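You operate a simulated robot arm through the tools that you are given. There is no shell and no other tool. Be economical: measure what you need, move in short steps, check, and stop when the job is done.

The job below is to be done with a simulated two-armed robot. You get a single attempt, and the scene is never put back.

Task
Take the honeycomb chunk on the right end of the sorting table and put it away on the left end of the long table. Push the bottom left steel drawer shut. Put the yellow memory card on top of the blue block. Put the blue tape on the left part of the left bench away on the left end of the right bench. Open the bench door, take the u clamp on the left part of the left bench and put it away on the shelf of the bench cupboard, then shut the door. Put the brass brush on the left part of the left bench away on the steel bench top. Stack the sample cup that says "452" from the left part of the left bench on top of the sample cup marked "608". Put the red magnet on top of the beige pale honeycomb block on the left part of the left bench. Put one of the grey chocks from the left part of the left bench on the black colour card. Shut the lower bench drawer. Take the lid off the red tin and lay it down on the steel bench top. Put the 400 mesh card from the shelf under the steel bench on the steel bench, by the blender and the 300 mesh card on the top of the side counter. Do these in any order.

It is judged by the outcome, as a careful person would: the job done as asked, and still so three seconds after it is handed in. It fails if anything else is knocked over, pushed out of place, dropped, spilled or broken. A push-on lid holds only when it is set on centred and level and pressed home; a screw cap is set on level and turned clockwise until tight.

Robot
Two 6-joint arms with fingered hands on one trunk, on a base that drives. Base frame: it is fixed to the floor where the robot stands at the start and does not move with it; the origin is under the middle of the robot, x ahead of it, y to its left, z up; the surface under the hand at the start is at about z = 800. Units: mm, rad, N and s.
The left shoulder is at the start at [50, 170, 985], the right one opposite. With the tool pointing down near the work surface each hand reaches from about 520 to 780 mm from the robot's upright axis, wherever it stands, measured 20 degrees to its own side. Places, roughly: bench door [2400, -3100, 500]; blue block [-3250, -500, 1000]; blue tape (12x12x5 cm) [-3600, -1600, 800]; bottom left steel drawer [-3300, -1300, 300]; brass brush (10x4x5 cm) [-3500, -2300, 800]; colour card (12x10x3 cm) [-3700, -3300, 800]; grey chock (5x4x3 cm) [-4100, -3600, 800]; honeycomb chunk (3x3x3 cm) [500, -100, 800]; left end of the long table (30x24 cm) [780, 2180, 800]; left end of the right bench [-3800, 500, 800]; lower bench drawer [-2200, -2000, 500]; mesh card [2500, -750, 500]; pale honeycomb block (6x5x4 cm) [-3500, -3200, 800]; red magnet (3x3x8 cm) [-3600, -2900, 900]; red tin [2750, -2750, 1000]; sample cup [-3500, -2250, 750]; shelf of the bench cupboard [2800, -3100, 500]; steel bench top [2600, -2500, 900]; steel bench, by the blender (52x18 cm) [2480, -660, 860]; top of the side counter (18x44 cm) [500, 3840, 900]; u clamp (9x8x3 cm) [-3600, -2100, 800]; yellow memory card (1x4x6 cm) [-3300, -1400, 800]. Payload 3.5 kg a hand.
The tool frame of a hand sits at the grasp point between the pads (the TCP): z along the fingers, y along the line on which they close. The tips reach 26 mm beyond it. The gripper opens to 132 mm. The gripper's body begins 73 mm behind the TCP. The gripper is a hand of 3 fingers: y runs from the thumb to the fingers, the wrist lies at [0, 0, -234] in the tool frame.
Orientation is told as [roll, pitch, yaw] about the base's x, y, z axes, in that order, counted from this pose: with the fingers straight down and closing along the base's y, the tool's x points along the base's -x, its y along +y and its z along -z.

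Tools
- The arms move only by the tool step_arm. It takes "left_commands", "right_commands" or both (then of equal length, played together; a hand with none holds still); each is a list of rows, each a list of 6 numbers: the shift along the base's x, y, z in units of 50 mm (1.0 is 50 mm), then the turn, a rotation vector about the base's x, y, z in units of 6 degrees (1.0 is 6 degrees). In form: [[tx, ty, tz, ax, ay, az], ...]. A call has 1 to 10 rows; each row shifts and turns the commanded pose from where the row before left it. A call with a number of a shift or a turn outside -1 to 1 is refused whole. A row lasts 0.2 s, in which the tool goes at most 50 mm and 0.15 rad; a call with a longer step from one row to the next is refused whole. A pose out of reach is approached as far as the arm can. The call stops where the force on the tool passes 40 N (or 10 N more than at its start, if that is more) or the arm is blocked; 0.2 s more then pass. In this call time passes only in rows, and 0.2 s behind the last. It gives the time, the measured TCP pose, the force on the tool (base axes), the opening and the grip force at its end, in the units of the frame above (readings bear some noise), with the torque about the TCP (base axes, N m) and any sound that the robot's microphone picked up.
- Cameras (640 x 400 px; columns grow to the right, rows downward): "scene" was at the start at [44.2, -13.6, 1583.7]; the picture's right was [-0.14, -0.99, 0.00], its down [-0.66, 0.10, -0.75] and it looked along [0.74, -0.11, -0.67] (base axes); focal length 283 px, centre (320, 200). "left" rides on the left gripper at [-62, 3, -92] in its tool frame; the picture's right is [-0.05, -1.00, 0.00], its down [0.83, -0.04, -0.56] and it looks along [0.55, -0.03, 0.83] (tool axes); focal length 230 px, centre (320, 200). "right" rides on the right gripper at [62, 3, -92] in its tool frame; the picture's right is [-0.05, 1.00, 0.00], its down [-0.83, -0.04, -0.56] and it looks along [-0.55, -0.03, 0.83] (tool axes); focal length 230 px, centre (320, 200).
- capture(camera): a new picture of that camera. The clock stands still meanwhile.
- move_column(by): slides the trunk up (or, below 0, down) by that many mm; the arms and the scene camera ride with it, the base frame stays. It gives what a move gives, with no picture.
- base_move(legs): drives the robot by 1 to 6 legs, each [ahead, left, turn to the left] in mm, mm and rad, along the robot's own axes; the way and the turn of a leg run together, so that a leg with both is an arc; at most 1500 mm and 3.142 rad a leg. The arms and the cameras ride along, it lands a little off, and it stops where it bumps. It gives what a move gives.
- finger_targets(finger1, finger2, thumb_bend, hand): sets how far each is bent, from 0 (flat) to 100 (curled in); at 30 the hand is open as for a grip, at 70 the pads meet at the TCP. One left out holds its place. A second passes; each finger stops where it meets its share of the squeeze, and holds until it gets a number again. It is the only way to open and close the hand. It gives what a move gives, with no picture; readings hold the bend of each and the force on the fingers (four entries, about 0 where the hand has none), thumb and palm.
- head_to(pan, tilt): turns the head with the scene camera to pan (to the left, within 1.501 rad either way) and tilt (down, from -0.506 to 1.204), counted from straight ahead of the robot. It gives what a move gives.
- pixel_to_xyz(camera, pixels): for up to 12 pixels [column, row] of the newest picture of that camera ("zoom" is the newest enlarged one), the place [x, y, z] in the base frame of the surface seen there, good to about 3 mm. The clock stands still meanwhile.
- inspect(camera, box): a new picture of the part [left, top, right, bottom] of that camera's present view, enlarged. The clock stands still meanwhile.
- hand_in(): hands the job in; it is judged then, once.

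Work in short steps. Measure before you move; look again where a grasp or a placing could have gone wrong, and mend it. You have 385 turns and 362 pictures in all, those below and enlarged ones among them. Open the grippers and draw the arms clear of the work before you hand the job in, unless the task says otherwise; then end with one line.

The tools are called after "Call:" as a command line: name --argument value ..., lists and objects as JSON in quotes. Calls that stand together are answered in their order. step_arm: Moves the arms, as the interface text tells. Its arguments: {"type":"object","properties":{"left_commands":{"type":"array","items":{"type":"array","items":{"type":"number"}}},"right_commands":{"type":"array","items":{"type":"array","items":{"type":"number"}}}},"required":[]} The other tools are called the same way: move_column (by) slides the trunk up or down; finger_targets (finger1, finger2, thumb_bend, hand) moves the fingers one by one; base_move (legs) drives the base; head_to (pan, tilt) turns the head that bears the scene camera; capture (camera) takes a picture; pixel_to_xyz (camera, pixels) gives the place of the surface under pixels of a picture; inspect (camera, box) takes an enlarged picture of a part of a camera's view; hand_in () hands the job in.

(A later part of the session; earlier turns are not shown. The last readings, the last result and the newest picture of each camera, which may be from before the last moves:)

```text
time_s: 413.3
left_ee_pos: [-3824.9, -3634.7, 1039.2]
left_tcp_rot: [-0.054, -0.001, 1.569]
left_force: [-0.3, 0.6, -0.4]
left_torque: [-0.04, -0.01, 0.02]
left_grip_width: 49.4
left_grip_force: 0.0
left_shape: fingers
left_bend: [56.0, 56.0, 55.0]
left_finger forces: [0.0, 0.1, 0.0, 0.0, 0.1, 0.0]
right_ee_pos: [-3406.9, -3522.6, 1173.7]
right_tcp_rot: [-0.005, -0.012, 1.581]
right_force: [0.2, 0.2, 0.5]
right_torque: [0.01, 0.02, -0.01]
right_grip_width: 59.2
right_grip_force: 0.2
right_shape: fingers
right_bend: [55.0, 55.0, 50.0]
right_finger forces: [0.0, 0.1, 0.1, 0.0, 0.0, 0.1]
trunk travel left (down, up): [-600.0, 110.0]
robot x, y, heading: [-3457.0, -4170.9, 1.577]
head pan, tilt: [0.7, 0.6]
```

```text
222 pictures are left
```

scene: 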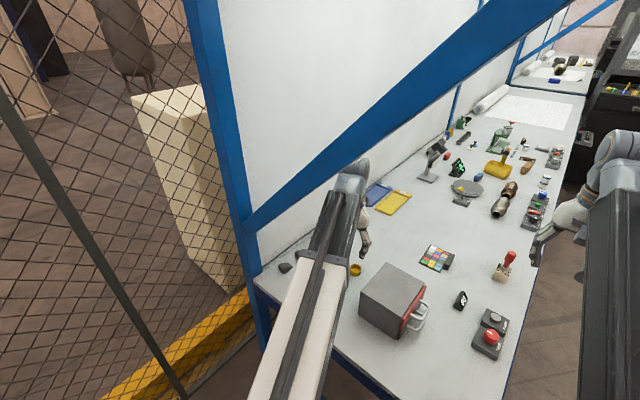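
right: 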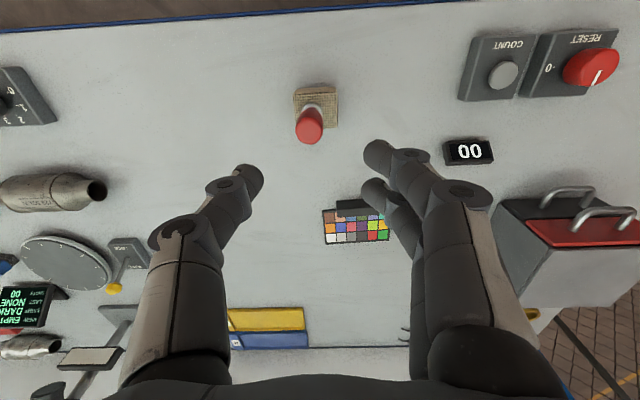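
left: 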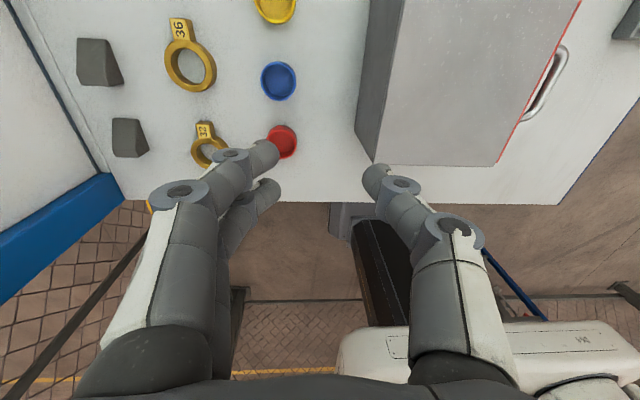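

Call:
pixel_to_xyz --camera "left" --pixels '[[128, 125], [115, 120], [140, 120], [117, 155], [147, 155], [130, 145], [85, 42], [115, 42], [80, 82], [122, 82], [60, 120], [90, 165]]'

Call:
inspect --camera "left" --box '[60, 20, 180, 180]'

```text
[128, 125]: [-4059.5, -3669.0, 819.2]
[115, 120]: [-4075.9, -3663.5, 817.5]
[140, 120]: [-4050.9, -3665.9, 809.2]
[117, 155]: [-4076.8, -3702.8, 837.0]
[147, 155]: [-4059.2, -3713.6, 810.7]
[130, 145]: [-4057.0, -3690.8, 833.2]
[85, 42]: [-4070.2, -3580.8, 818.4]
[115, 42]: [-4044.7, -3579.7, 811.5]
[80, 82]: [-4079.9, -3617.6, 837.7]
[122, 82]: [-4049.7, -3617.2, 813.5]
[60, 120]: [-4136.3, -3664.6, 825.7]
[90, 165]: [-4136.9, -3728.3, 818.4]
```

```text
2.50 times, centred on (120, 100) of left
```

zoom: 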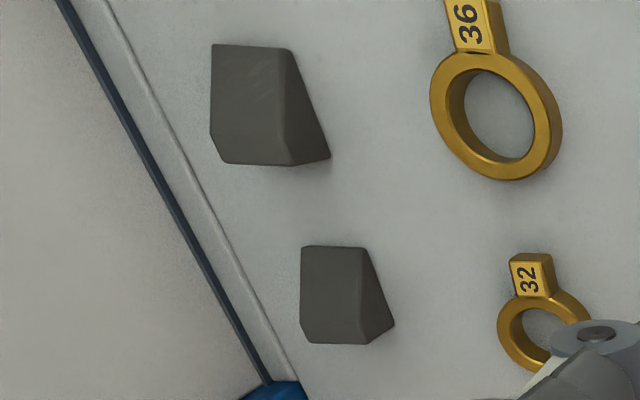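

Chock 1: x -4078…-4047, y -3705 (tall, z 837)…-3660; wall at -4136. I lower the trunk 150 mm and move the left hand over it.

Call:
move_column --by -150

Call:
step_arm --left_commands '[[-0.9, -0.2, 0, 0, 0.5, 0], [-0.9, -0.2, 0, 0, 0.5, 0], [-0.9, -0.2, 0, 0, 0.4, 0], [-0.9, -0.25, 0, 0, 0, 0]]'

Call:
capture --camera "left"

Call:
capture --camera "scene"

```text
time_s: 415.0
left_ee_pos: [-3825.7, -3635.2, 889.6]
left_tcp_rot: [-0.052, -0.001, 1.568]
left_force: [0.1, -0.1, 0.2]
left_torque: [0.0, 0.03, 0.02]
left_grip_width: 49.5
left_grip_force: 0.0
left_shape: fingers
left_bend: [56.0, 56.0, 55.0]
left_finger forces: [0.0, 0.0, 0.1, 0.0, 0.0, 0.1]
right_ee_pos: [-3407.1, -3522.0, 1024.0]
right_tcp_rot: [-0.007, -0.012, 1.579]
right_force: [-0.3, -0.3, 0.3]
right_torque: [-0.01, -0.01, 0.01]
right_grip_width: 58.9
right_grip_force: 0.1
right_shape: fingers
right_bend: [55.0, 55.0, 50.0]
right_finger forces: [0.0, 0.0, 0.0, 0.0, 0.0, 0.1]
trunk travel left (down, up): [-450.0, 260.0]
robot x, y, heading: [-3458.1, -4168.5, 1.575]
head pan, tilt: [0.7, 0.6]
```

```text
time_s: 416.0
left_ee_pos: [-4004.8, -3677.2, 890.8]
left_tcp_rot: [0.096, -0.001, 1.569]
left_force: [0.8, -0.4, -0.2]
left_torque: [-0.02, -0.01, -0.03]
left_grip_width: 49.6
left_grip_force: 0.1
left_shape: fingers
left_bend: [56.0, 56.0, 55.0]
left_finger forces: [0.1, 0.0, 0.1, 0.1, 0.0, 0.0]
right_ee_pos: [-3406.6, -3521.9, 1024.7]
right_tcp_rot: [-0.007, -0.013, 1.579]
right_force: [-1.1, 0.4, 0.3]
right_torque: [0.01, 0.04, 0.01]
right_grip_width: 59.5
right_grip_force: 0.0
right_shape: fingers
right_bend: [55.0, 55.0, 50.0]
right_finger forces: [0.1, 0.0, 0.0, 0.0, 0.0, 0.1]
trunk travel left (down, up): [-450.0, 260.0]
robot x, y, heading: [-3456.8, -4170.5, 1.574]
head pan, tilt: [0.7, 0.6]
```

```text
220 pictures are left
```

left: 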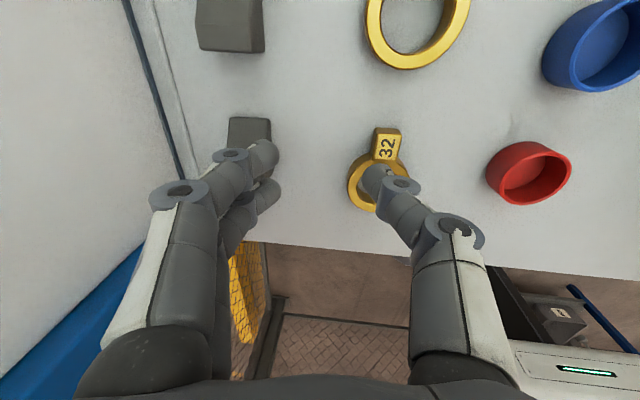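

```text
219 pictures are left
```

scene: 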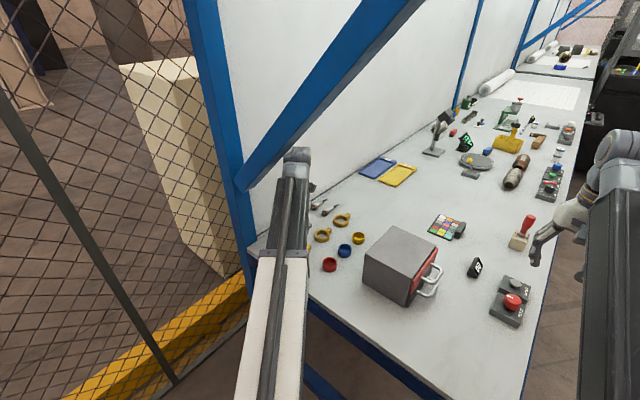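

I lower ~20 mm first (clearing the brace), then slide over the chock.

Call:
step_arm --left_commands '[[0, 0, -0.44, 0, 0, 0], [-0.5, -0.1, 0, 0, 0, 0], [-0.62, -0.1, 0, 0, 0, 0]]'

Call:
capture --camera "left"

```text
time_s: 416.8
left_ee_pos: [-4057.8, -3684.5, 866.9]
left_tcp_rot: [0.097, 0.002, 1.564]
left_force: [0.2, -0.1, 0.2]
left_torque: [0.0, -0.01, 0.01]
left_grip_width: 49.5
left_grip_force: 0.1
left_shape: fingers
left_bend: [56.0, 56.0, 55.0]
left_finger forces: [0.1, 0.1, 0.0, 0.1, 0.1, 0.0]
right_ee_pos: [-3403.7, -3520.7, 1022.8]
right_tcp_rot: [-0.007, -0.01, 1.579]
right_force: [0.3, 0.1, -0.5]
right_torque: [-0.03, -0.02, -0.01]
right_grip_width: 59.1
right_grip_force: 0.1
right_shape: fingers
right_bend: [55.0, 55.0, 50.0]
right_finger forces: [0.0, 0.0, 0.0, 0.0, 0.1, 0.1]
trunk travel left (down, up): [-450.0, 260.0]
robot x, y, heading: [-3457.5, -4172.6, 1.573]
head pan, tilt: [0.7, 0.6]
```

```text
218 pictures are left
```

left: 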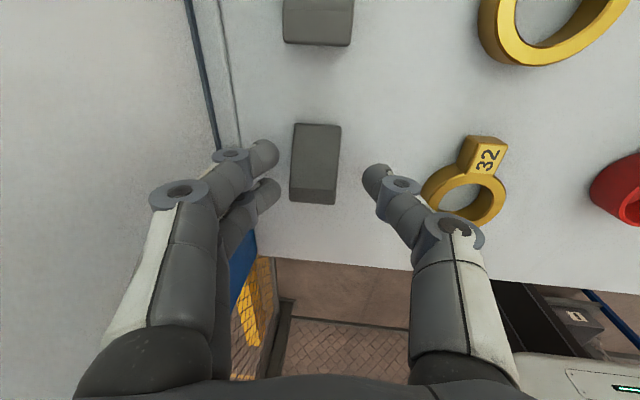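

Call:
step_arm --left_commands '[[-0.06, -0.1, -0.3, 0, 0, 0], [0, 0, -0.22, 0, 0, 0]]'

Call:
finger_targets --hand "left" --finger1 76 --finger2 76 --thumb_bend 76

Call:
step_arm --left_commands '[[0.05, 0, 0.5, 0, 0, 0]]'

Call:
capture --camera "left"

```text
time_s: 417.4
left_ee_pos: [-4066.2, -3692.3, 846.8]
left_tcp_rot: [0.1, -0.003, 1.57]
left_force: [3.2, 7.2, 34.2]
left_torque: [0.14, -1.25, 0.25]
left_grip_width: 48.4
left_grip_force: 16.7
left_shape: fingers
left_bend: [56.0, 56.0, 57.0]
left_finger forces: [0.0, 0.0, 0.1, 0.2, 33.9, 0.1]
right_ee_pos: [-3405.6, -3523.1, 1025.5]
right_tcp_rot: [-0.005, -0.014, 1.581]
right_force: [0.5, 0.1, -0.2]
right_torque: [-0.01, 0.03, -0.02]
right_grip_width: 59.4
right_grip_force: 0.1
right_shape: fingers
right_bend: [55.0, 55.0, 50.0]
right_finger forces: [0.0, 0.1, 0.0, 0.1, 0.0, 0.0]
trunk travel left (down, up): [-450.0, 260.0]
robot x, y, heading: [-3459.7, -4170.3, 1.58]
head pan, tilt: [0.7, 0.6]
```

```text
time_s: 418.4
left_ee_pos: [-4065.2, -3694.8, 842.2]
left_tcp_rot: [0.096, 0.0, 1.571]
left_force: [3.1, -3.1, 24.0]
left_torque: [-0.08, -0.68, -0.06]
left_grip_width: 27.6
left_grip_force: 36.7
left_shape: fingers
left_bend: [71.0, 71.0, 68.0]
left_finger forces: [12.1, 12.0, 0.0, 0.0, 49.2, 0.0]
right_ee_pos: [-3405.7, -3523.6, 1024.9]
right_tcp_rot: [-0.006, -0.014, 1.582]
right_force: [-0.5, 0.4, 0.1]
right_torque: [0.02, 0.0, 0.01]
right_grip_width: 59.2
right_grip_force: 0.1
right_shape: fingers
right_bend: [55.0, 55.0, 50.0]
right_finger forces: [0.1, 0.1, 0.1, 0.1, 0.1, 0.0]
trunk travel left (down, up): [-450.0, 260.0]
robot x, y, heading: [-3458.6, -4167.3, 1.575]
head pan, tilt: [0.7, 0.6]
```

```text
time_s: 418.8
left_ee_pos: [-4061.2, -3689.1, 858.7]
left_tcp_rot: [0.089, 0.008, 1.564]
left_force: [0.1, 1.1, -0.7]
left_torque: [0.02, -0.03, 0.0]
left_grip_width: 27.7
left_grip_force: 20.6
left_shape: fingers
left_bend: [72.0, 72.0, 66.0]
left_finger forces: [10.5, 10.4, 0.0, 0.1, 21.1, 0.0]
right_ee_pos: [-3406.3, -3519.0, 1020.9]
right_tcp_rot: [-0.007, -0.009, 1.581]
right_force: [-0.3, -0.7, 0.4]
right_torque: [-0.02, -0.02, 0.01]
right_grip_width: 59.2
right_grip_force: 0.2
right_shape: fingers
right_bend: [55.0, 55.0, 50.0]
right_finger forces: [0.1, 0.0, 0.0, 0.0, 0.0, 0.0]
trunk travel left (down, up): [-450.0, 260.0]
robot x, y, heading: [-3457.2, -4168.3, 1.573]
head pan, tilt: [0.7, 0.6]
```

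```text
217 pictures are left
```

left: 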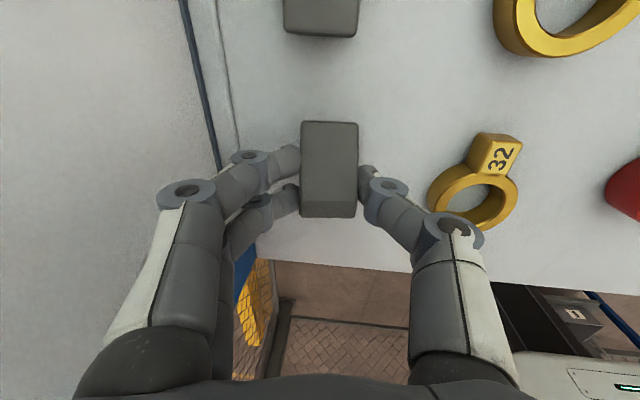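

Chock gripped (28 mm, 21 N). I retrace: out along +x while rising gradually.

Call:
step_arm --left_commands '[[0.3, 0, 0.25, 0, 0, 0], [0.9, 0.1, 0.2, 0, 0, 0], [0.9, 0.2, 0.2, 0, 0, 0], [0.9, 0.2, 0.2, 0, -0.5, 0], [0.9, 0.2, 0.2, 0, -0.5, 0], [0.5, 0.2, 0.5, 0, -0.4, 0], [0, 0, 0.9, 0, 0, 0]]'

Call:
move_column --by 150

Call:
capture --camera "left"

```text
time_s: 420.4
left_ee_pos: [-3845.1, -3638.6, 972.7]
left_tcp_rot: [-0.049, -0.008, 1.57]
left_force: [-0.7, -0.3, 0.0]
left_torque: [-0.01, -0.02, 0.0]
left_grip_width: 28.1
left_grip_force: 21.5
left_shape: fingers
left_bend: [72.0, 72.0, 66.0]
left_finger forces: [10.5, 10.5, 0.0, 0.0, 21.0, 0.0]
left hand out of reach, approached as far as the arm can: row 7
right_ee_pos: [-3407.5, -3521.6, 1024.2]
right_tcp_rot: [-0.009, -0.012, 1.582]
right_force: [0.2, -0.6, -0.5]
right_torque: [0.03, 0.02, 0.04]
right_grip_width: 59.2
right_grip_force: 0.0
right_shape: fingers
right_bend: [55.0, 55.0, 50.0]
right_finger forces: [0.0, 0.0, 0.0, 0.0, 0.1, 0.1]
trunk travel left (down, up): [-450.0, 260.0]
robot x, y, heading: [-3454.5, -4170.5, 1.579]
head pan, tilt: [0.7, 0.6]
```

```text
time_s: 422.2
left_ee_pos: [-3825.8, -3617.5, 1096.0]
left_tcp_rot: [-0.054, 0.039, 1.547]
left_force: [-0.3, -0.2, 0.1]
left_torque: [0.02, 0.01, -0.02]
left_grip_width: 27.9
left_grip_force: 20.8
left_shape: fingers
left_bend: [72.0, 72.0, 66.0]
left_finger forces: [10.5, 10.3, 0.0, 0.1, 20.7, 0.0]
right_ee_pos: [-3397.8, -3504.9, 1159.3]
right_tcp_rot: [0.0, 0.004, 1.577]
right_force: [-0.1, -0.4, -0.1]
right_torque: [0.0, -0.01, 0.05]
right_grip_width: 59.3
right_grip_force: 0.0
right_shape: fingers
right_bend: [55.0, 55.0, 50.0]
right_finger forces: [0.1, 0.0, 0.0, 0.1, 0.0, 0.0]
trunk travel left (down, up): [-600.0, 110.0]
robot x, y, heading: [-3457.6, -4167.2, 1.571]
head pan, tilt: [0.7, 0.6]
```

```text
216 pictures are left
```

left: 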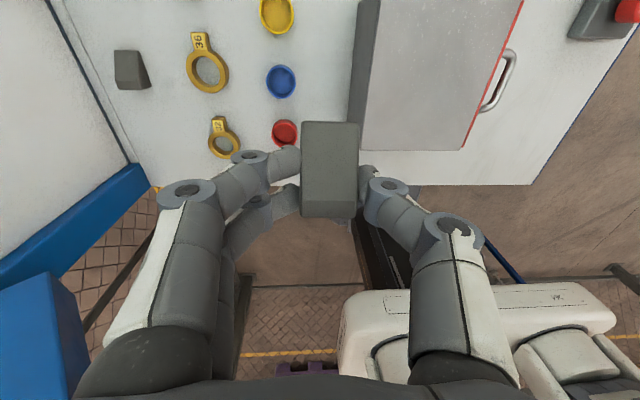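

Call:
step_arm --left_commands '[[0.5, 0, -0.8, 0, 0, 0], [0.9, 0.2, -0.3, 0, 0, 0], [0.9, 0.2, 0, 0, 0, 0]]' --right_commands '[[0, 0, -0.9, 0, 0, 0], [0, 0, -0.9, 0, 0, 0], [0, 0, -0.5, 0, 0, 0]]'

Call:
capture --camera "scene"

```text
time_s: 423.0
left_ee_pos: [-3728.0, -3619.1, 1071.8]
left_tcp_rot: [-0.049, -0.009, 1.573]
left_force: [-0.9, 0.2, -0.5]
left_torque: [0.01, 0.0, -0.02]
left_grip_width: 27.6
left_grip_force: 20.2
left_shape: fingers
left_bend: [72.0, 72.0, 66.0]
left_finger forces: [10.4, 10.4, 0.1, 0.0, 20.8, 0.0]
right_ee_pos: [-3410.2, -3524.2, 1059.7]
right_tcp_rot: [-0.007, -0.014, 1.581]
right_force: [-0.4, -0.1, 0.1]
right_torque: [0.03, 0.01, -0.04]
right_grip_width: 59.3
right_grip_force: 0.1
right_shape: fingers
right_bend: [55.0, 55.0, 50.0]
right_finger forces: [0.0, 0.0, 0.0, 0.0, 0.0, 0.0]
trunk travel left (down, up): [-600.0, 110.0]
robot x, y, heading: [-3458.6, -4169.3, 1.577]
head pan, tilt: [0.7, 0.6]
```

```text
215 pictures are left
```

scene: 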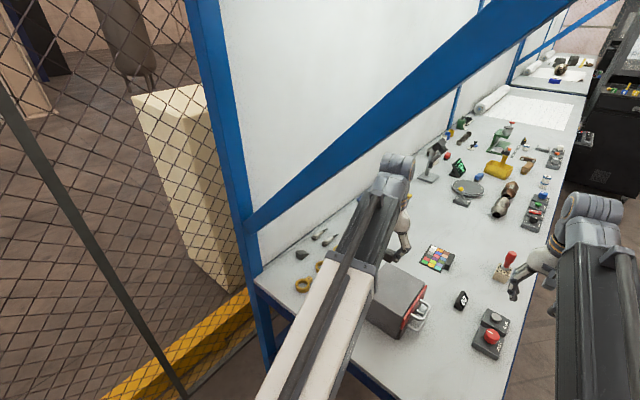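

Chock safely out. I travel back to the bench front and face the colour card.

Call:
base_move --legs '[[0, -645, 0], [1100, 0, 0], [0, 0, 1.56], [170, 0, 0]]'

Call:
capture --camera "left"

```text
time_s: 436.6
left_ee_pos: [-3549.9, -3283.3, 1069.6]
left_tcp_rot: [-0.047, -0.006, 3.072]
left_force: [-0.6, 0.5, -0.9]
left_torque: [-0.01, -0.04, 0.0]
left_grip_width: 27.2
left_grip_force: 20.4
left_shape: fingers
left_bend: [72.0, 72.0, 66.0]
left_finger forces: [10.1, 10.2, 0.0, 0.0, 20.4, 0.0]
right_ee_pos: [-3621.3, -2957.7, 1059.1]
right_tcp_rot: [-0.008, -0.01, 3.082]
right_force: [-0.5, 0.6, -0.8]
right_torque: [-0.01, -0.02, -0.01]
right_grip_width: 59.1
right_grip_force: 0.1
right_shape: fingers
right_bend: [55.0, 55.0, 50.0]
right_finger forces: [0.1, 0.0, 0.1, 0.0, 0.1, 0.0]
trunk travel left (down, up): [-600.0, 110.0]
robot x, y, heading: [-2980.9, -3054.1, 3.074]
head pan, tilt: [0.7, 0.6]
```

```text
214 pictures are left
```

left: 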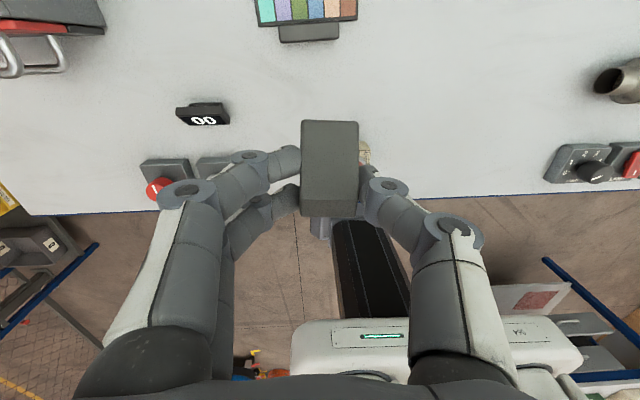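

Call:
step_arm --left_commands '[[-0.9, 0, -0.3, 0, 0, 0.2], [-0.9, 0, -0.4, 0, 0, 0.3], [-0.5, 0, -0.8, 0, 0, 0.2], [0, 0, -0.8, 0, 0, 0]]'

Call:
capture --camera "left"

Call:
head_to --pan 0.3 --tilt 0.7

Call:
capture --camera "scene"

```text
time_s: 437.6
left_ee_pos: [-3665.2, -3283.0, 953.4]
left_tcp_rot: [-0.05, -0.009, -3.139]
left_force: [-0.6, 0.5, -0.8]
left_torque: [0.02, 0.01, -0.01]
left_grip_width: 27.6
left_grip_force: 20.6
left_shape: fingers
left_bend: [72.0, 72.0, 66.0]
left_finger forces: [10.1, 10.1, 0.0, 0.1, 20.2, 0.1]
right_ee_pos: [-3621.4, -2958.3, 1058.9]
right_tcp_rot: [-0.007, -0.012, 3.082]
right_force: [0.3, 0.1, 1.6]
right_torque: [-0.02, 0.01, 0.0]
right_grip_width: 59.2
right_grip_force: 0.1
right_shape: fingers
right_bend: [55.0, 55.0, 50.0]
right_finger forces: [0.0, 0.0, 0.0, 0.1, 0.0, 0.0]
trunk travel left (down, up): [-600.0, 110.0]
robot x, y, heading: [-2975.7, -3051.9, 3.08]
head pan, tilt: [0.7, 0.6]
```

```text
213 pictures are left
```

left: 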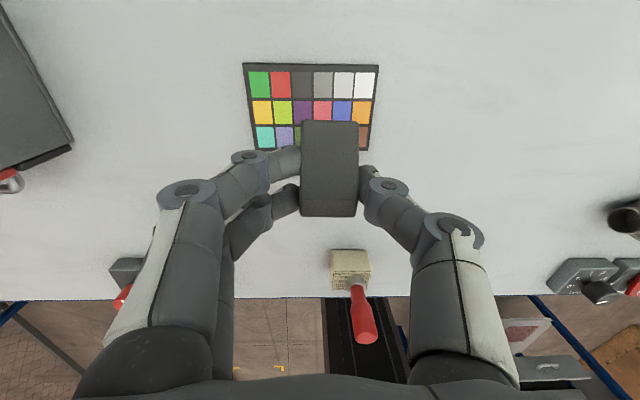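

```text
time_s: 438.4
left_ee_pos: [-3664.3, -3282.5, 954.5]
left_tcp_rot: [-0.049, -0.008, -3.138]
left_force: [0.3, -0.6, -0.4]
left_torque: [0.0, 0.01, -0.02]
left_grip_width: 27.5
left_grip_force: 20.4
left_shape: fingers
left_bend: [72.0, 72.0, 66.0]
left_finger forces: [10.3, 10.0, 0.1, 0.0, 20.3, 0.0]
right_ee_pos: [-3621.3, -2957.4, 1058.2]
right_tcp_rot: [-0.007, -0.013, 3.082]
right_force: [-0.2, 0.7, -0.2]
right_torque: [-0.01, 0.03, -0.02]
right_grip_width: 59.3
right_grip_force: 0.2
right_shape: fingers
right_bend: [55.0, 55.0, 50.0]
right_finger forces: [0.1, 0.0, 0.0, 0.0, 0.0, 0.0]
trunk travel left (down, up): [-600.0, 110.0]
robot x, y, heading: [-2978.2, -3048.7, 3.081]
head pan, tilt: [0.3, 0.7]
```

```text
212 pictures are left
```

scene: 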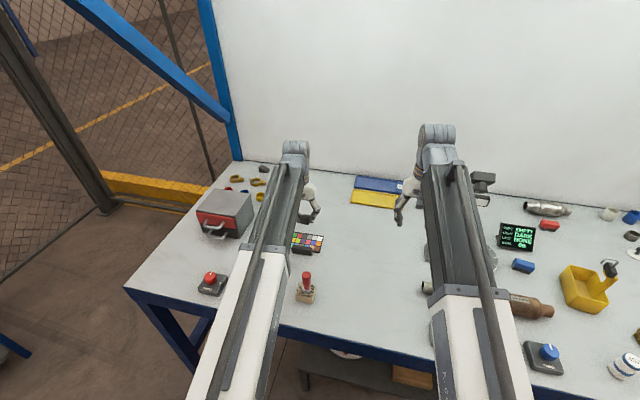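

Call:
pixel_to_xyz --camera "left" --pixels '[[245, 66], [378, 67], [255, 140], [372, 140], [310, 85], [328, 150], [328, 200], [305, 200], [355, 205], [305, 125], [355, 127]]'

```text
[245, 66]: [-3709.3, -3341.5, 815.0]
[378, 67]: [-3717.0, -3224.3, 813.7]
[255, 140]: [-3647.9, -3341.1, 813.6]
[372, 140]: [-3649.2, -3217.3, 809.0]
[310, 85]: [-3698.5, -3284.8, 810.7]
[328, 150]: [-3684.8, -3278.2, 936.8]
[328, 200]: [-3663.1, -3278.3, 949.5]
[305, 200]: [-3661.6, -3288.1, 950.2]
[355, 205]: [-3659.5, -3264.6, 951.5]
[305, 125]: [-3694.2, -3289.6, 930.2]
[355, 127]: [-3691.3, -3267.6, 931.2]
```

Card flat area x -3712…-3640, y -3341…-3221, z 814. I restore the grasp-time tilt (ax −1.4), shift 15 mm back, and lower.

Call:
step_arm --left_commands '[[-0.3, 0, 0, -0.7, 0, 0], [0, 0, -0.6, -0.7, 0, 0], [0, 0, -0.9, 0, 0, 0], [0, 0, -0.3, 0, 0, 0]]'

Call:
capture --camera "left"

Call:
inspect --camera "scene" --box '[270, 195, 350, 265]'

```text
time_s: 439.4
left_ee_pos: [-3680.1, -3281.6, 864.3]
left_tcp_rot: [0.097, -0.009, -3.141]
left_force: [0.1, -0.7, -0.3]
left_torque: [0.0, -0.06, 0.03]
left_grip_width: 27.6
left_grip_force: 20.3
left_shape: fingers
left_bend: [72.0, 72.0, 66.0]
left_finger forces: [10.2, 10.3, 0.0, 0.1, 20.4, 0.0]
right_ee_pos: [-3620.2, -2957.4, 1060.2]
right_tcp_rot: [-0.008, -0.013, 3.082]
right_force: [-0.5, 0.1, 0.4]
right_torque: [0.02, 0.02, 0.04]
right_grip_width: 59.3
right_grip_force: 0.1
right_shape: fingers
right_bend: [55.0, 55.0, 50.0]
right_finger forces: [0.1, 0.1, 0.0, 0.1, 0.0, 0.0]
trunk travel left (down, up): [-600.0, 110.0]
robot x, y, heading: [-2977.7, -3050.9, 3.084]
head pan, tilt: [0.3, 0.7]
```

```text
211 pictures are left
```

left: 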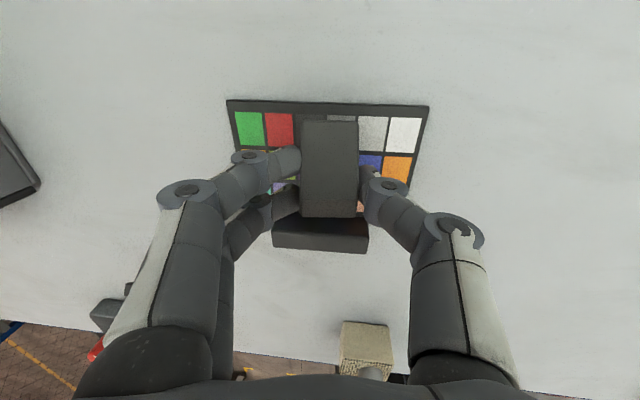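

```text
5.71 times, centred on (310, 230) of scene
```

zoom: 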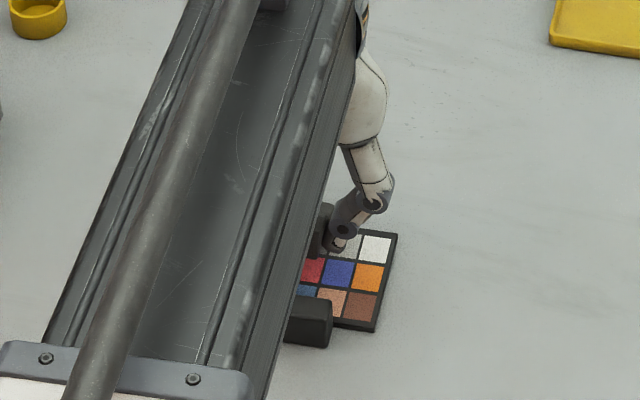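

Call:
pixel_to_xyz --camera "left" --pixels '[[290, 222], [360, 222], [320, 240], [330, 205], [330, 125], [240, 104], [420, 107], [290, 195]]'

```text
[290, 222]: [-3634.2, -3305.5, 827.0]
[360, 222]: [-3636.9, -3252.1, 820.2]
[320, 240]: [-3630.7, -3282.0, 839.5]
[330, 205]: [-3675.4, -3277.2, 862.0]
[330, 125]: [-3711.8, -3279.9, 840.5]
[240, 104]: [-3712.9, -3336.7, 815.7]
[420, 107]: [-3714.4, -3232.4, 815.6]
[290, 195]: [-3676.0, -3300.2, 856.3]
```

Call:
step_arm --left_commands '[[0.06, 0, -0.2, 0, 0, 0]]'

Call:
step_arm --left_commands '[[0, 0, -0.08, 0, 0, 0]]'

Call:
step_arm --left_commands '[[0, 0, -0.06, 0, 0, 0]]'

```text
time_s: 439.9
left_ee_pos: [-3676.2, -3282.7, 855.6]
left_tcp_rot: [0.099, -0.007, -3.141]
left_force: [-0.6, 0.3, -0.1]
left_torque: [0.01, 0.01, 0.01]
left_grip_width: 27.7
left_grip_force: 20.6
left_shape: fingers
left_bend: [72.0, 72.0, 66.0]
left_finger forces: [10.3, 10.2, 0.0, 0.1, 20.4, 0.1]
right_ee_pos: [-3620.3, -2958.2, 1058.7]
right_tcp_rot: [-0.007, -0.012, 3.083]
right_force: [-0.5, 0.9, 0.4]
right_torque: [0.01, -0.03, -0.02]
right_grip_width: 59.5
right_grip_force: 0.0
right_shape: fingers
right_bend: [55.0, 55.0, 50.0]
right_finger forces: [0.0, 0.0, 0.1, 0.1, 0.1, 0.0]
trunk travel left (down, up): [-600.0, 110.0]
robot x, y, heading: [-2979.8, -3049.9, 3.079]
head pan, tilt: [0.3, 0.7]
```

```text
time_s: 440.2
left_ee_pos: [-3676.0, -3282.4, 850.1]
left_tcp_rot: [0.096, -0.01, -3.14]
left_force: [0.4, -0.4, -0.2]
left_torque: [0.01, -0.02, -0.02]
left_grip_width: 27.6
left_grip_force: 20.4
left_shape: fingers
left_bend: [72.0, 72.0, 66.0]
left_finger forces: [10.2, 10.2, 0.1, 0.0, 20.4, 0.0]
right_ee_pos: [-3621.1, -2957.5, 1058.4]
right_tcp_rot: [-0.008, -0.013, 3.081]
right_force: [0.8, 0.5, -0.2]
right_torque: [-0.01, 0.02, -0.02]
right_grip_width: 59.4
right_grip_force: 0.1
right_shape: fingers
right_bend: [55.0, 55.0, 50.0]
right_finger forces: [0.0, 0.0, 0.0, 0.2, 0.0, 0.1]
trunk travel left (down, up): [-600.0, 110.0]
robot x, y, heading: [-2982.9, -3050.4, 3.074]
head pan, tilt: [0.3, 0.7]
```

```text
time_s: 440.6
left_ee_pos: [-3675.8, -3283.2, 850.0]
left_tcp_rot: [0.098, -0.008, -3.14]
left_force: [0.3, 0.3, 0.7]
left_torque: [-0.03, -0.02, -0.01]
left_grip_width: 27.5
left_grip_force: 20.3
left_shape: fingers
left_bend: [72.0, 72.0, 66.0]
left_finger forces: [10.2, 10.3, 0.0, 0.0, 20.7, 0.0]
right_ee_pos: [-3620.6, -2958.4, 1059.1]
right_tcp_rot: [-0.007, -0.012, 3.082]
right_force: [0.4, 0.3, -0.4]
right_torque: [0.0, 0.0, 0.01]
right_grip_width: 59.2
right_grip_force: 0.0
right_shape: fingers
right_bend: [55.0, 55.0, 50.0]
right_finger forces: [0.0, 0.1, 0.0, 0.0, 0.1, 0.0]
trunk travel left (down, up): [-600.0, 110.0]
robot x, y, heading: [-2977.5, -3051.5, 3.077]
head pan, tilt: [0.3, 0.7]
```

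Call:
step_arm --left_commands '[[0, 0, -0.05, 0, 0, 0]]'

Call:
step_arm --left_commands '[[0, 0, -0.05, 0, 0, 0]]'

```text
time_s: 441.1
left_ee_pos: [-3676.4, -3283.2, 848.2]
left_tcp_rot: [0.097, -0.01, -3.141]
left_force: [-0.9, -0.3, 12.4]
left_torque: [0.33, -0.05, 0.04]
left_grip_width: 27.6
left_grip_force: 28.8
left_shape: fingers
left_bend: [72.0, 72.0, 67.0]
left_finger forces: [11.1, 11.2, 0.0, 0.0, 35.2, 0.0]
right_ee_pos: [-3620.3, -2958.3, 1059.5]
right_tcp_rot: [-0.006, -0.012, 3.083]
right_force: [1.0, -0.6, -0.3]
right_torque: [0.01, -0.01, -0.01]
right_grip_width: 59.3
right_grip_force: 0.0
right_shape: fingers
right_bend: [55.0, 55.0, 50.0]
right_finger forces: [0.0, 0.0, 0.0, 0.0, 0.1, 0.0]
trunk travel left (down, up): [-600.0, 110.0]
robot x, y, heading: [-2979.0, -3051.3, 3.076]
head pan, tilt: [0.3, 0.7]
```

```text
time_s: 441.4
left_ee_pos: [-3675.8, -3281.1, 847.3]
left_tcp_rot: [0.096, -0.014, -3.14]
left_force: [-2.5, 2.3, 31.5]
left_torque: [0.84, -0.02, 0.01]
left_grip_width: 27.6
left_grip_force: 40.6
left_shape: fingers
left_bend: [72.0, 72.0, 68.0]
left_finger forces: [12.6, 12.8, 0.0, 0.1, 55.5, 0.0]
right_ee_pos: [-3619.5, -2957.1, 1060.5]
right_tcp_rot: [-0.007, -0.014, 3.083]
right_force: [0.1, 0.0, -0.5]
right_torque: [-0.05, 0.0, -0.01]
right_grip_width: 59.3
right_grip_force: 0.0
right_shape: fingers
right_bend: [55.0, 55.0, 50.0]
right_finger forces: [0.0, 0.0, 0.1, 0.0, 0.0, 0.1]
trunk travel left (down, up): [-600.0, 110.0]
robot x, y, heading: [-2978.0, -3049.3, 3.078]
head pan, tilt: [0.3, 0.7]
```

Thumb tip presses the card as at pickup; I ease up 2 mm, release and rise.

Call:
step_arm --left_commands '[[0, 0, 0.06, 0, 0, 0]]'

Call:
finger_targets --hand "left" --finger1 58 --finger2 58 --thumb_bend 57

Call:
step_arm --left_commands '[[0, 0, 0.4, 0, 0, 0], [0, 0, 0.9, 0.7, 0, 0], [0, 0, 0.9, 0.7, 0, 0]]'

Call:
capture --camera "left"

```text
time_s: 441.9
left_ee_pos: [-3676.2, -3282.7, 847.6]
left_tcp_rot: [0.101, -0.011, -3.139]
left_force: [-6.3, 2.8, 24.4]
left_torque: [0.63, 0.19, 0.13]
left_grip_width: 27.3
left_grip_force: 36.5
left_shape: fingers
left_bend: [72.0, 72.0, 68.0]
left_finger forces: [12.4, 12.2, 0.0, 0.0, 48.2, 0.1]
right_ee_pos: [-3620.0, -2956.7, 1059.8]
right_tcp_rot: [-0.006, -0.013, 3.082]
right_force: [0.3, -0.8, 0.4]
right_torque: [0.0, 0.01, 0.0]
right_grip_width: 59.2
right_grip_force: 0.1
right_shape: fingers
right_bend: [55.0, 55.0, 50.0]
right_finger forces: [0.1, 0.1, 0.0, 0.1, 0.0, 0.0]
trunk travel left (down, up): [-600.0, 110.0]
robot x, y, heading: [-2979.6, -3052.3, 3.073]
head pan, tilt: [0.3, 0.7]
```

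```text
time_s: 442.9
left_ee_pos: [-3674.4, -3281.6, 848.7]
left_tcp_rot: [0.1, -0.011, -3.139]
left_force: [-6.0, 3.5, 31.6]
left_torque: [0.87, 0.09, 0.16]
left_grip_width: 39.6
left_grip_force: 15.4
left_shape: fingers
left_bend: [57.0, 57.0, 61.0]
left_finger forces: [0.1, 0.0, 0.0, 0.1, 31.5, 0.0]
right_ee_pos: [-3619.7, -2956.6, 1060.2]
right_tcp_rot: [-0.005, -0.016, 3.082]
right_force: [-0.6, -0.1, -0.1]
right_torque: [-0.01, 0.01, 0.01]
right_grip_width: 59.2
right_grip_force: 0.1
right_shape: fingers
right_bend: [55.0, 55.0, 50.0]
right_finger forces: [0.1, 0.0, 0.0, 0.0, 0.0, 0.0]
trunk travel left (down, up): [-600.0, 110.0]
robot x, y, heading: [-2980.5, -3053.9, 3.076]
head pan, tilt: [0.3, 0.7]
```

```text
time_s: 443.6
left_ee_pos: [-3676.3, -3281.9, 955.1]
left_tcp_rot: [-0.05, -0.008, -3.138]
left_force: [0.1, -0.8, 0.4]
left_torque: [0.01, -0.01, -0.01]
left_grip_width: 45.6
left_grip_force: 0.1
left_shape: fingers
left_bend: [57.0, 57.0, 56.0]
left_finger forces: [0.0, 0.0, 0.1, 0.0, 0.0, 0.0]
right_ee_pos: [-3620.6, -2958.2, 1058.4]
right_tcp_rot: [-0.008, -0.013, 3.082]
right_force: [0.7, 0.2, -0.5]
right_torque: [0.0, 0.0, -0.03]
right_grip_width: 59.3
right_grip_force: 0.0
right_shape: fingers
right_bend: [55.0, 55.0, 50.0]
right_finger forces: [0.1, 0.0, 0.0, 0.0, 0.1, 0.0]
trunk travel left (down, up): [-600.0, 110.0]
robot x, y, heading: [-2980.1, -3054.1, 3.076]
head pan, tilt: [0.3, 0.7]
```

```text
209 pictures are left
```

left: 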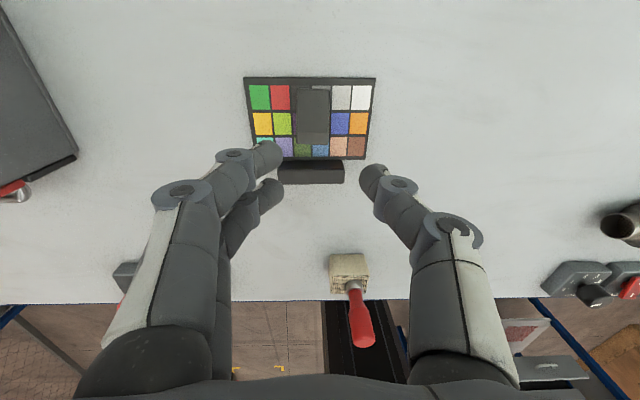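

Chock lies on the colour card. I raise the left hand, back out, and go to the open lower bench drawer (push toward +x).

Call:
step_arm --left_commands '[[0.3, 0, 0.9, 0, 0, 0], [0.9, 0, 0.4, 0, 0, 0], [0.9, 0, 0.3, 0, 0, 0]]'

Call:
base_move --legs '[[-80, 0, 0.066], [0, -1050, 0], [0, 0, -3.14]]'

Call:
head_to --pan 0.0 --tilt 0.7

Call:
capture --camera "scene"

```text
time_s: 444.4
left_ee_pos: [-3570.1, -3282.6, 1036.6]
left_tcp_rot: [-0.049, -0.008, -3.14]
left_force: [0.0, -0.4, -0.9]
left_torque: [-0.01, 0.02, -0.02]
left_grip_width: 45.5
left_grip_force: 0.0
left_shape: fingers
left_bend: [57.0, 57.0, 56.0]
left_finger forces: [0.0, 0.1, 0.0, 0.0, 0.0, 0.0]
right_ee_pos: [-3619.9, -2958.0, 1059.9]
right_tcp_rot: [-0.009, -0.012, 3.082]
right_force: [0.4, 0.3, -0.4]
right_torque: [-0.03, -0.01, -0.01]
right_grip_width: 59.4
right_grip_force: 0.0
right_shape: fingers
right_bend: [55.0, 55.0, 50.0]
right_finger forces: [0.0, 0.0, 0.0, 0.1, 0.0, 0.1]
trunk travel left (down, up): [-600.0, 110.0]
robot x, y, heading: [-2980.6, -3056.1, 3.074]
head pan, tilt: [0.3, 0.7]
```

```text
time_s: 457.8
left_ee_pos: [-2342.3, -1686.3, 1037.1]
left_tcp_rot: [-0.049, -0.007, 0.125]
left_force: [0.4, 1.4, 0.1]
left_torque: [0.02, -0.01, -0.03]
left_grip_width: 45.5
left_grip_force: 0.1
left_shape: fingers
left_bend: [57.0, 57.0, 56.0]
left_finger forces: [0.1, 0.0, 0.0, 0.0, 0.0, 0.2]
right_ee_pos: [-2251.5, -2002.6, 1059.7]
right_tcp_rot: [-0.007, -0.011, 0.061]
right_force: [0.4, 0.5, 0.0]
right_torque: [-0.01, -0.03, 0.01]
right_grip_width: 59.4
right_grip_force: 0.0
right_shape: fingers
right_bend: [55.0, 55.0, 50.0]
right_finger forces: [0.0, 0.1, 0.0, 0.0, 0.1, 0.0]
trunk travel left (down, up): [-600.0, 110.0]
robot x, y, heading: [-2899.7, -1985.3, 0.056]
head pan, tilt: [0.3, 0.7]
```

```text
time_s: 458.6
left_ee_pos: [-2342.5, -1686.8, 1036.8]
left_tcp_rot: [-0.049, -0.008, 0.126]
left_force: [0.4, 0.6, 0.8]
left_torque: [0.01, -0.01, -0.03]
left_grip_width: 45.2
left_grip_force: 0.1
left_shape: fingers
left_bend: [57.0, 57.0, 56.0]
left_finger forces: [0.0, 0.1, 0.0, 0.2, 0.1, 0.0]
right_ee_pos: [-2254.0, -2002.8, 1058.8]
right_tcp_rot: [-0.008, -0.011, 0.06]
right_force: [0.2, -0.4, 0.6]
right_torque: [0.01, -0.02, 0.01]
right_grip_width: 59.4
right_grip_force: 0.2
right_shape: fingers
right_bend: [55.0, 55.0, 50.0]
right_finger forces: [0.1, 0.0, 0.0, 0.1, 0.0, 0.0]
trunk travel left (down, up): [-600.0, 110.0]
robot x, y, heading: [-2902.5, -1984.5, 0.052]
head pan, tilt: [0.0, 0.7]
```

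```text
208 pictures are left
```

scene: 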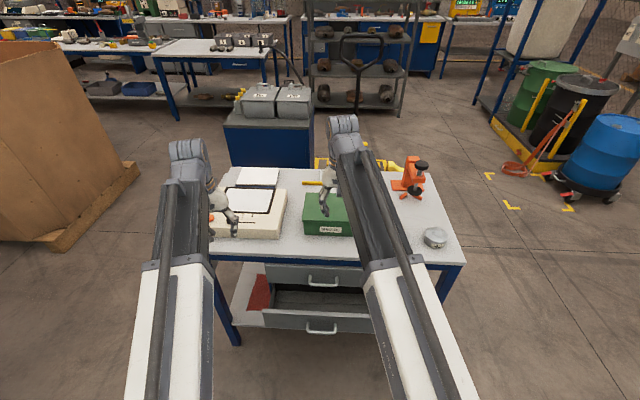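

Call:
pixel_to_xyz --camera "scene" --pixels '[[320, 330], [300, 322], [320, 322], [290, 273], [322, 282], [270, 318], [370, 325], [330, 300], [320, 262], [237, 340]]'

Call:
inspect --camera "scene" --box '[200, 240, 440, 360]'

```text
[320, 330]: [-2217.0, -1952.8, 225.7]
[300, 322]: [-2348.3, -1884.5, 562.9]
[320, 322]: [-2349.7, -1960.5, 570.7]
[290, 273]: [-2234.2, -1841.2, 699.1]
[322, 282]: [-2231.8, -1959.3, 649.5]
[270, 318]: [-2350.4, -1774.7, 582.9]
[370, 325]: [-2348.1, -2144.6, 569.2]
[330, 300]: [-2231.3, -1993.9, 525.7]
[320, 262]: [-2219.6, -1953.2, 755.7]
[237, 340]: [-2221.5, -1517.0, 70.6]
```

```text
2.67 times, centred on (320, 300) of scene
```

zoom: 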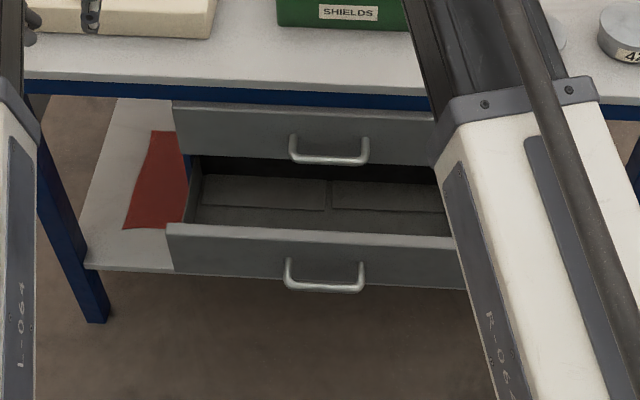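

Lower drawer front at x≈-2349 (top z 583), closed plane x≈-2234. I back off, lower the trunk, and form a pushing pose with the left hand at y≈-1850.

Call:
base_move --legs '[[-85, 0, -0.05]]'

Call:
finger_targets --hand "left" --finger1 72 --finger2 72 --thumb_bend 72

Call:
move_column --by -300

Call:
step_arm --left_commands '[[0, -0.6, -0.4, 0, -0.8, -0.3], [0, -0.6, -0.4, 0, -0.8, -0.3], [0, -0.6, -0.4, 0, -0.8, -0.4], [0, -0.6, -0.4, 0, -0.8, 0], [0, -0.6, -0.4, 0, -0.8, 0], [0, 0, -0.6, 0, 0, 0], [0, 0, -0.4, 0, 0, 0]]'

```text
time_s: 459.7
left_ee_pos: [-2413.5, -1719.0, 1036.0]
left_tcp_rot: [-0.049, -0.009, 0.073]
left_force: [0.3, -0.2, -0.6]
left_torque: [-0.02, -0.05, 0.0]
left_grip_width: 45.6
left_grip_force: 0.1
left_shape: fingers
left_bend: [57.0, 57.0, 56.0]
left_finger forces: [0.0, 0.1, 0.0, 0.0, 0.1, 0.0]
right_ee_pos: [-2340.3, -2039.7, 1058.7]
right_tcp_rot: [-0.007, -0.012, 0.011]
right_force: [0.0, 0.0, -0.6]
right_torque: [-0.01, 0.01, -0.05]
right_grip_width: 59.2
right_grip_force: 0.0
right_shape: fingers
right_bend: [55.0, 55.0, 50.0]
right_finger forces: [0.0, 0.0, 0.0, 0.0, 0.0, 0.0]
trunk travel left (down, up): [-600.0, 110.0]
robot x, y, heading: [-2983.6, -1990.1, 0.006]
head pan, tilt: [0.0, 0.7]
```

```text
time_s: 460.7
left_ee_pos: [-2413.7, -1719.0, 1037.0]
left_tcp_rot: [-0.049, -0.006, 0.074]
left_force: [-0.2, -0.8, 0.5]
left_torque: [-0.01, -0.01, 0.01]
left_grip_width: 1.1
left_grip_force: 0.0
left_shape: fingers
left_bend: [72.0, 72.0, 72.0]
left_finger forces: [0.0, 0.0, 0.0, 0.1, 0.0, 0.1]
right_ee_pos: [-2340.6, -2038.4, 1059.6]
right_tcp_rot: [-0.008, -0.011, 0.01]
right_force: [0.6, -0.1, -0.4]
right_torque: [-0.01, 0.01, 0.02]
right_grip_width: 59.2
right_grip_force: 0.1
right_shape: fingers
right_bend: [55.0, 55.0, 50.0]
right_finger forces: [0.0, 0.0, 0.1, 0.1, 0.0, 0.1]
trunk travel left (down, up): [-600.0, 110.0]
robot x, y, heading: [-2984.1, -1990.7, 0.012]
head pan, tilt: [0.0, 0.7]
```

```text
time_s: 463.7
left_ee_pos: [-2414.2, -1718.7, 736.0]
left_tcp_rot: [-0.049, -0.008, 0.072]
left_force: [0.2, -0.3, -0.4]
left_torque: [0.0, 0.02, 0.01]
left_grip_width: 1.2
left_grip_force: 0.1
left_shape: fingers
left_bend: [72.0, 72.0, 72.0]
left_finger forces: [0.0, 0.0, 0.1, 0.0, 0.0, 0.1]
right_ee_pos: [-2339.8, -2037.9, 759.0]
right_tcp_rot: [-0.007, -0.012, 0.012]
right_force: [0.5, -0.6, 0.8]
right_torque: [-0.03, 0.01, 0.03]
right_grip_width: 59.3
right_grip_force: 0.0
right_shape: fingers
right_bend: [55.0, 55.0, 50.0]
right_finger forces: [0.1, 0.0, 0.0, 0.1, 0.1, 0.0]
trunk travel left (down, up): [-300.0, 410.0]
robot x, y, heading: [-2991.8, -1989.5, 0.006]
head pan, tilt: [0.0, 0.7]
```

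```text
time_s: 465.3
left_ee_pos: [-2414.0, -1869.8, 585.3]
left_tcp_rot: [-0.049, -0.426, -0.033]
left_force: [0.7, 1.0, -0.2]
left_torque: [-0.02, -0.02, 0.04]
left_grip_width: 1.2
left_grip_force: 0.0
left_shape: fingers
left_bend: [72.0, 72.0, 72.0]
left_finger forces: [0.1, 0.0, 0.1, 0.0, 0.0, 0.0]
right_ee_pos: [-2341.3, -2038.5, 759.2]
right_tcp_rot: [-0.007, -0.013, 0.011]
right_force: [1.4, -0.3, -0.6]
right_torque: [-0.03, 0.01, -0.03]
right_grip_width: 59.2
right_grip_force: 0.1
right_shape: fingers
right_bend: [55.0, 55.0, 50.0]
right_finger forces: [0.0, 0.1, 0.1, 0.0, 0.0, 0.0]
trunk travel left (down, up): [-300.0, 410.0]
robot x, y, heading: [-2986.8, -1989.1, 0.006]
head pan, tilt: [0.0, 0.7]
```

Call:
step_arm --left_commands '[[0.6, 0, -0.1, 0, 0, 0], [0.6, 0, 0, 0, 0, 0], [0.5, 0, 0, 0, 0, 0], [0.4, 0, 0, 0, 0, 0], [0.3, 0, 0, 0, 0, 0], [0.3, 0, 0, 0, 0, 0], [0.2, 0, 0, 0, 0, 0], [0.2, 0, 0, 0, 0, 0]]'

Call:
capture --camera "scene"

```text
time_s: 467.1
left_ee_pos: [-2266.1, -1868.7, 581.6]
left_tcp_rot: [-0.049, -0.421, -0.033]
left_force: [-16.0, -0.1, 6.1]
left_torque: [0.0, -2.27, 0.17]
left_grip_width: 0.7
left_grip_force: 0.0
left_shape: fingers
left_bend: [72.0, 72.0, 72.0]
left_finger forces: [0.1, 0.0, 0.0, 0.0, 0.0, 0.0]
right_ee_pos: [-2341.9, -2038.2, 759.8]
right_tcp_rot: [-0.006, -0.014, 0.009]
right_force: [0.0, -0.1, -0.3]
right_torque: [-0.03, 0.0, 0.01]
right_grip_width: 59.4
right_grip_force: 0.1
right_shape: fingers
right_bend: [55.0, 55.0, 50.0]
right_finger forces: [0.0, 0.0, 0.1, 0.0, 0.0, 0.0]
trunk travel left (down, up): [-300.0, 410.0]
robot x, y, heading: [-2988.5, -1990.2, 0.005]
head pan, tilt: [0.0, 0.7]
stopped in row 8 (left hand): the force on the tool passed its limit at 56 N (the readings are from after the stop); the commanded pose is now the measured one
```

```text
206 pictures are left
```

scene: 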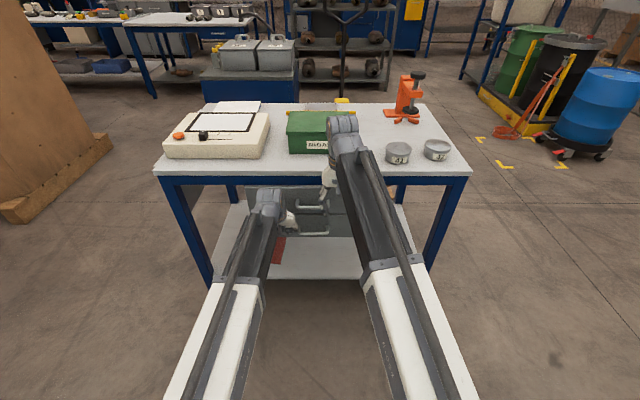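

Call:
inspect --camera "scene" --box '[250, 170, 370, 260]'

```text
4.44 times, centred on (310, 215) of scene
```

zoom: 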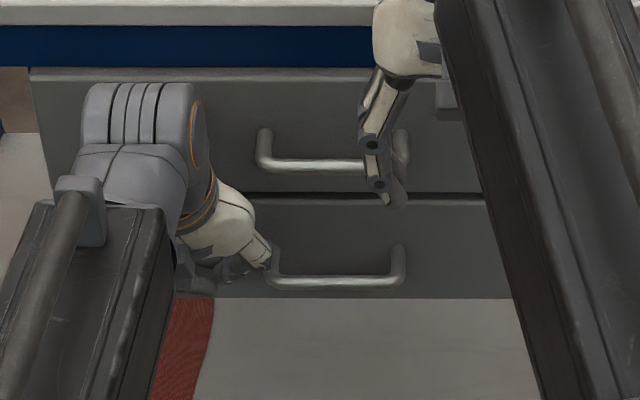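

Call:
pixel_to_xyz --camera "zoom" --pixels '[[300, 240], [440, 230], [330, 110], [220, 100], [440, 280], [320, 205], [320, 170], [330, 283]]'

```text
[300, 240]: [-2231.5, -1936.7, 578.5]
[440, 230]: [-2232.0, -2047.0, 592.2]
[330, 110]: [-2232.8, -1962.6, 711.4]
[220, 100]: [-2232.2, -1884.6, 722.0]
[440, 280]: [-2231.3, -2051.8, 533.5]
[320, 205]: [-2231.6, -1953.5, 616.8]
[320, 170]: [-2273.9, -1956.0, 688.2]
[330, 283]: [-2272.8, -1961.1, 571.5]
```

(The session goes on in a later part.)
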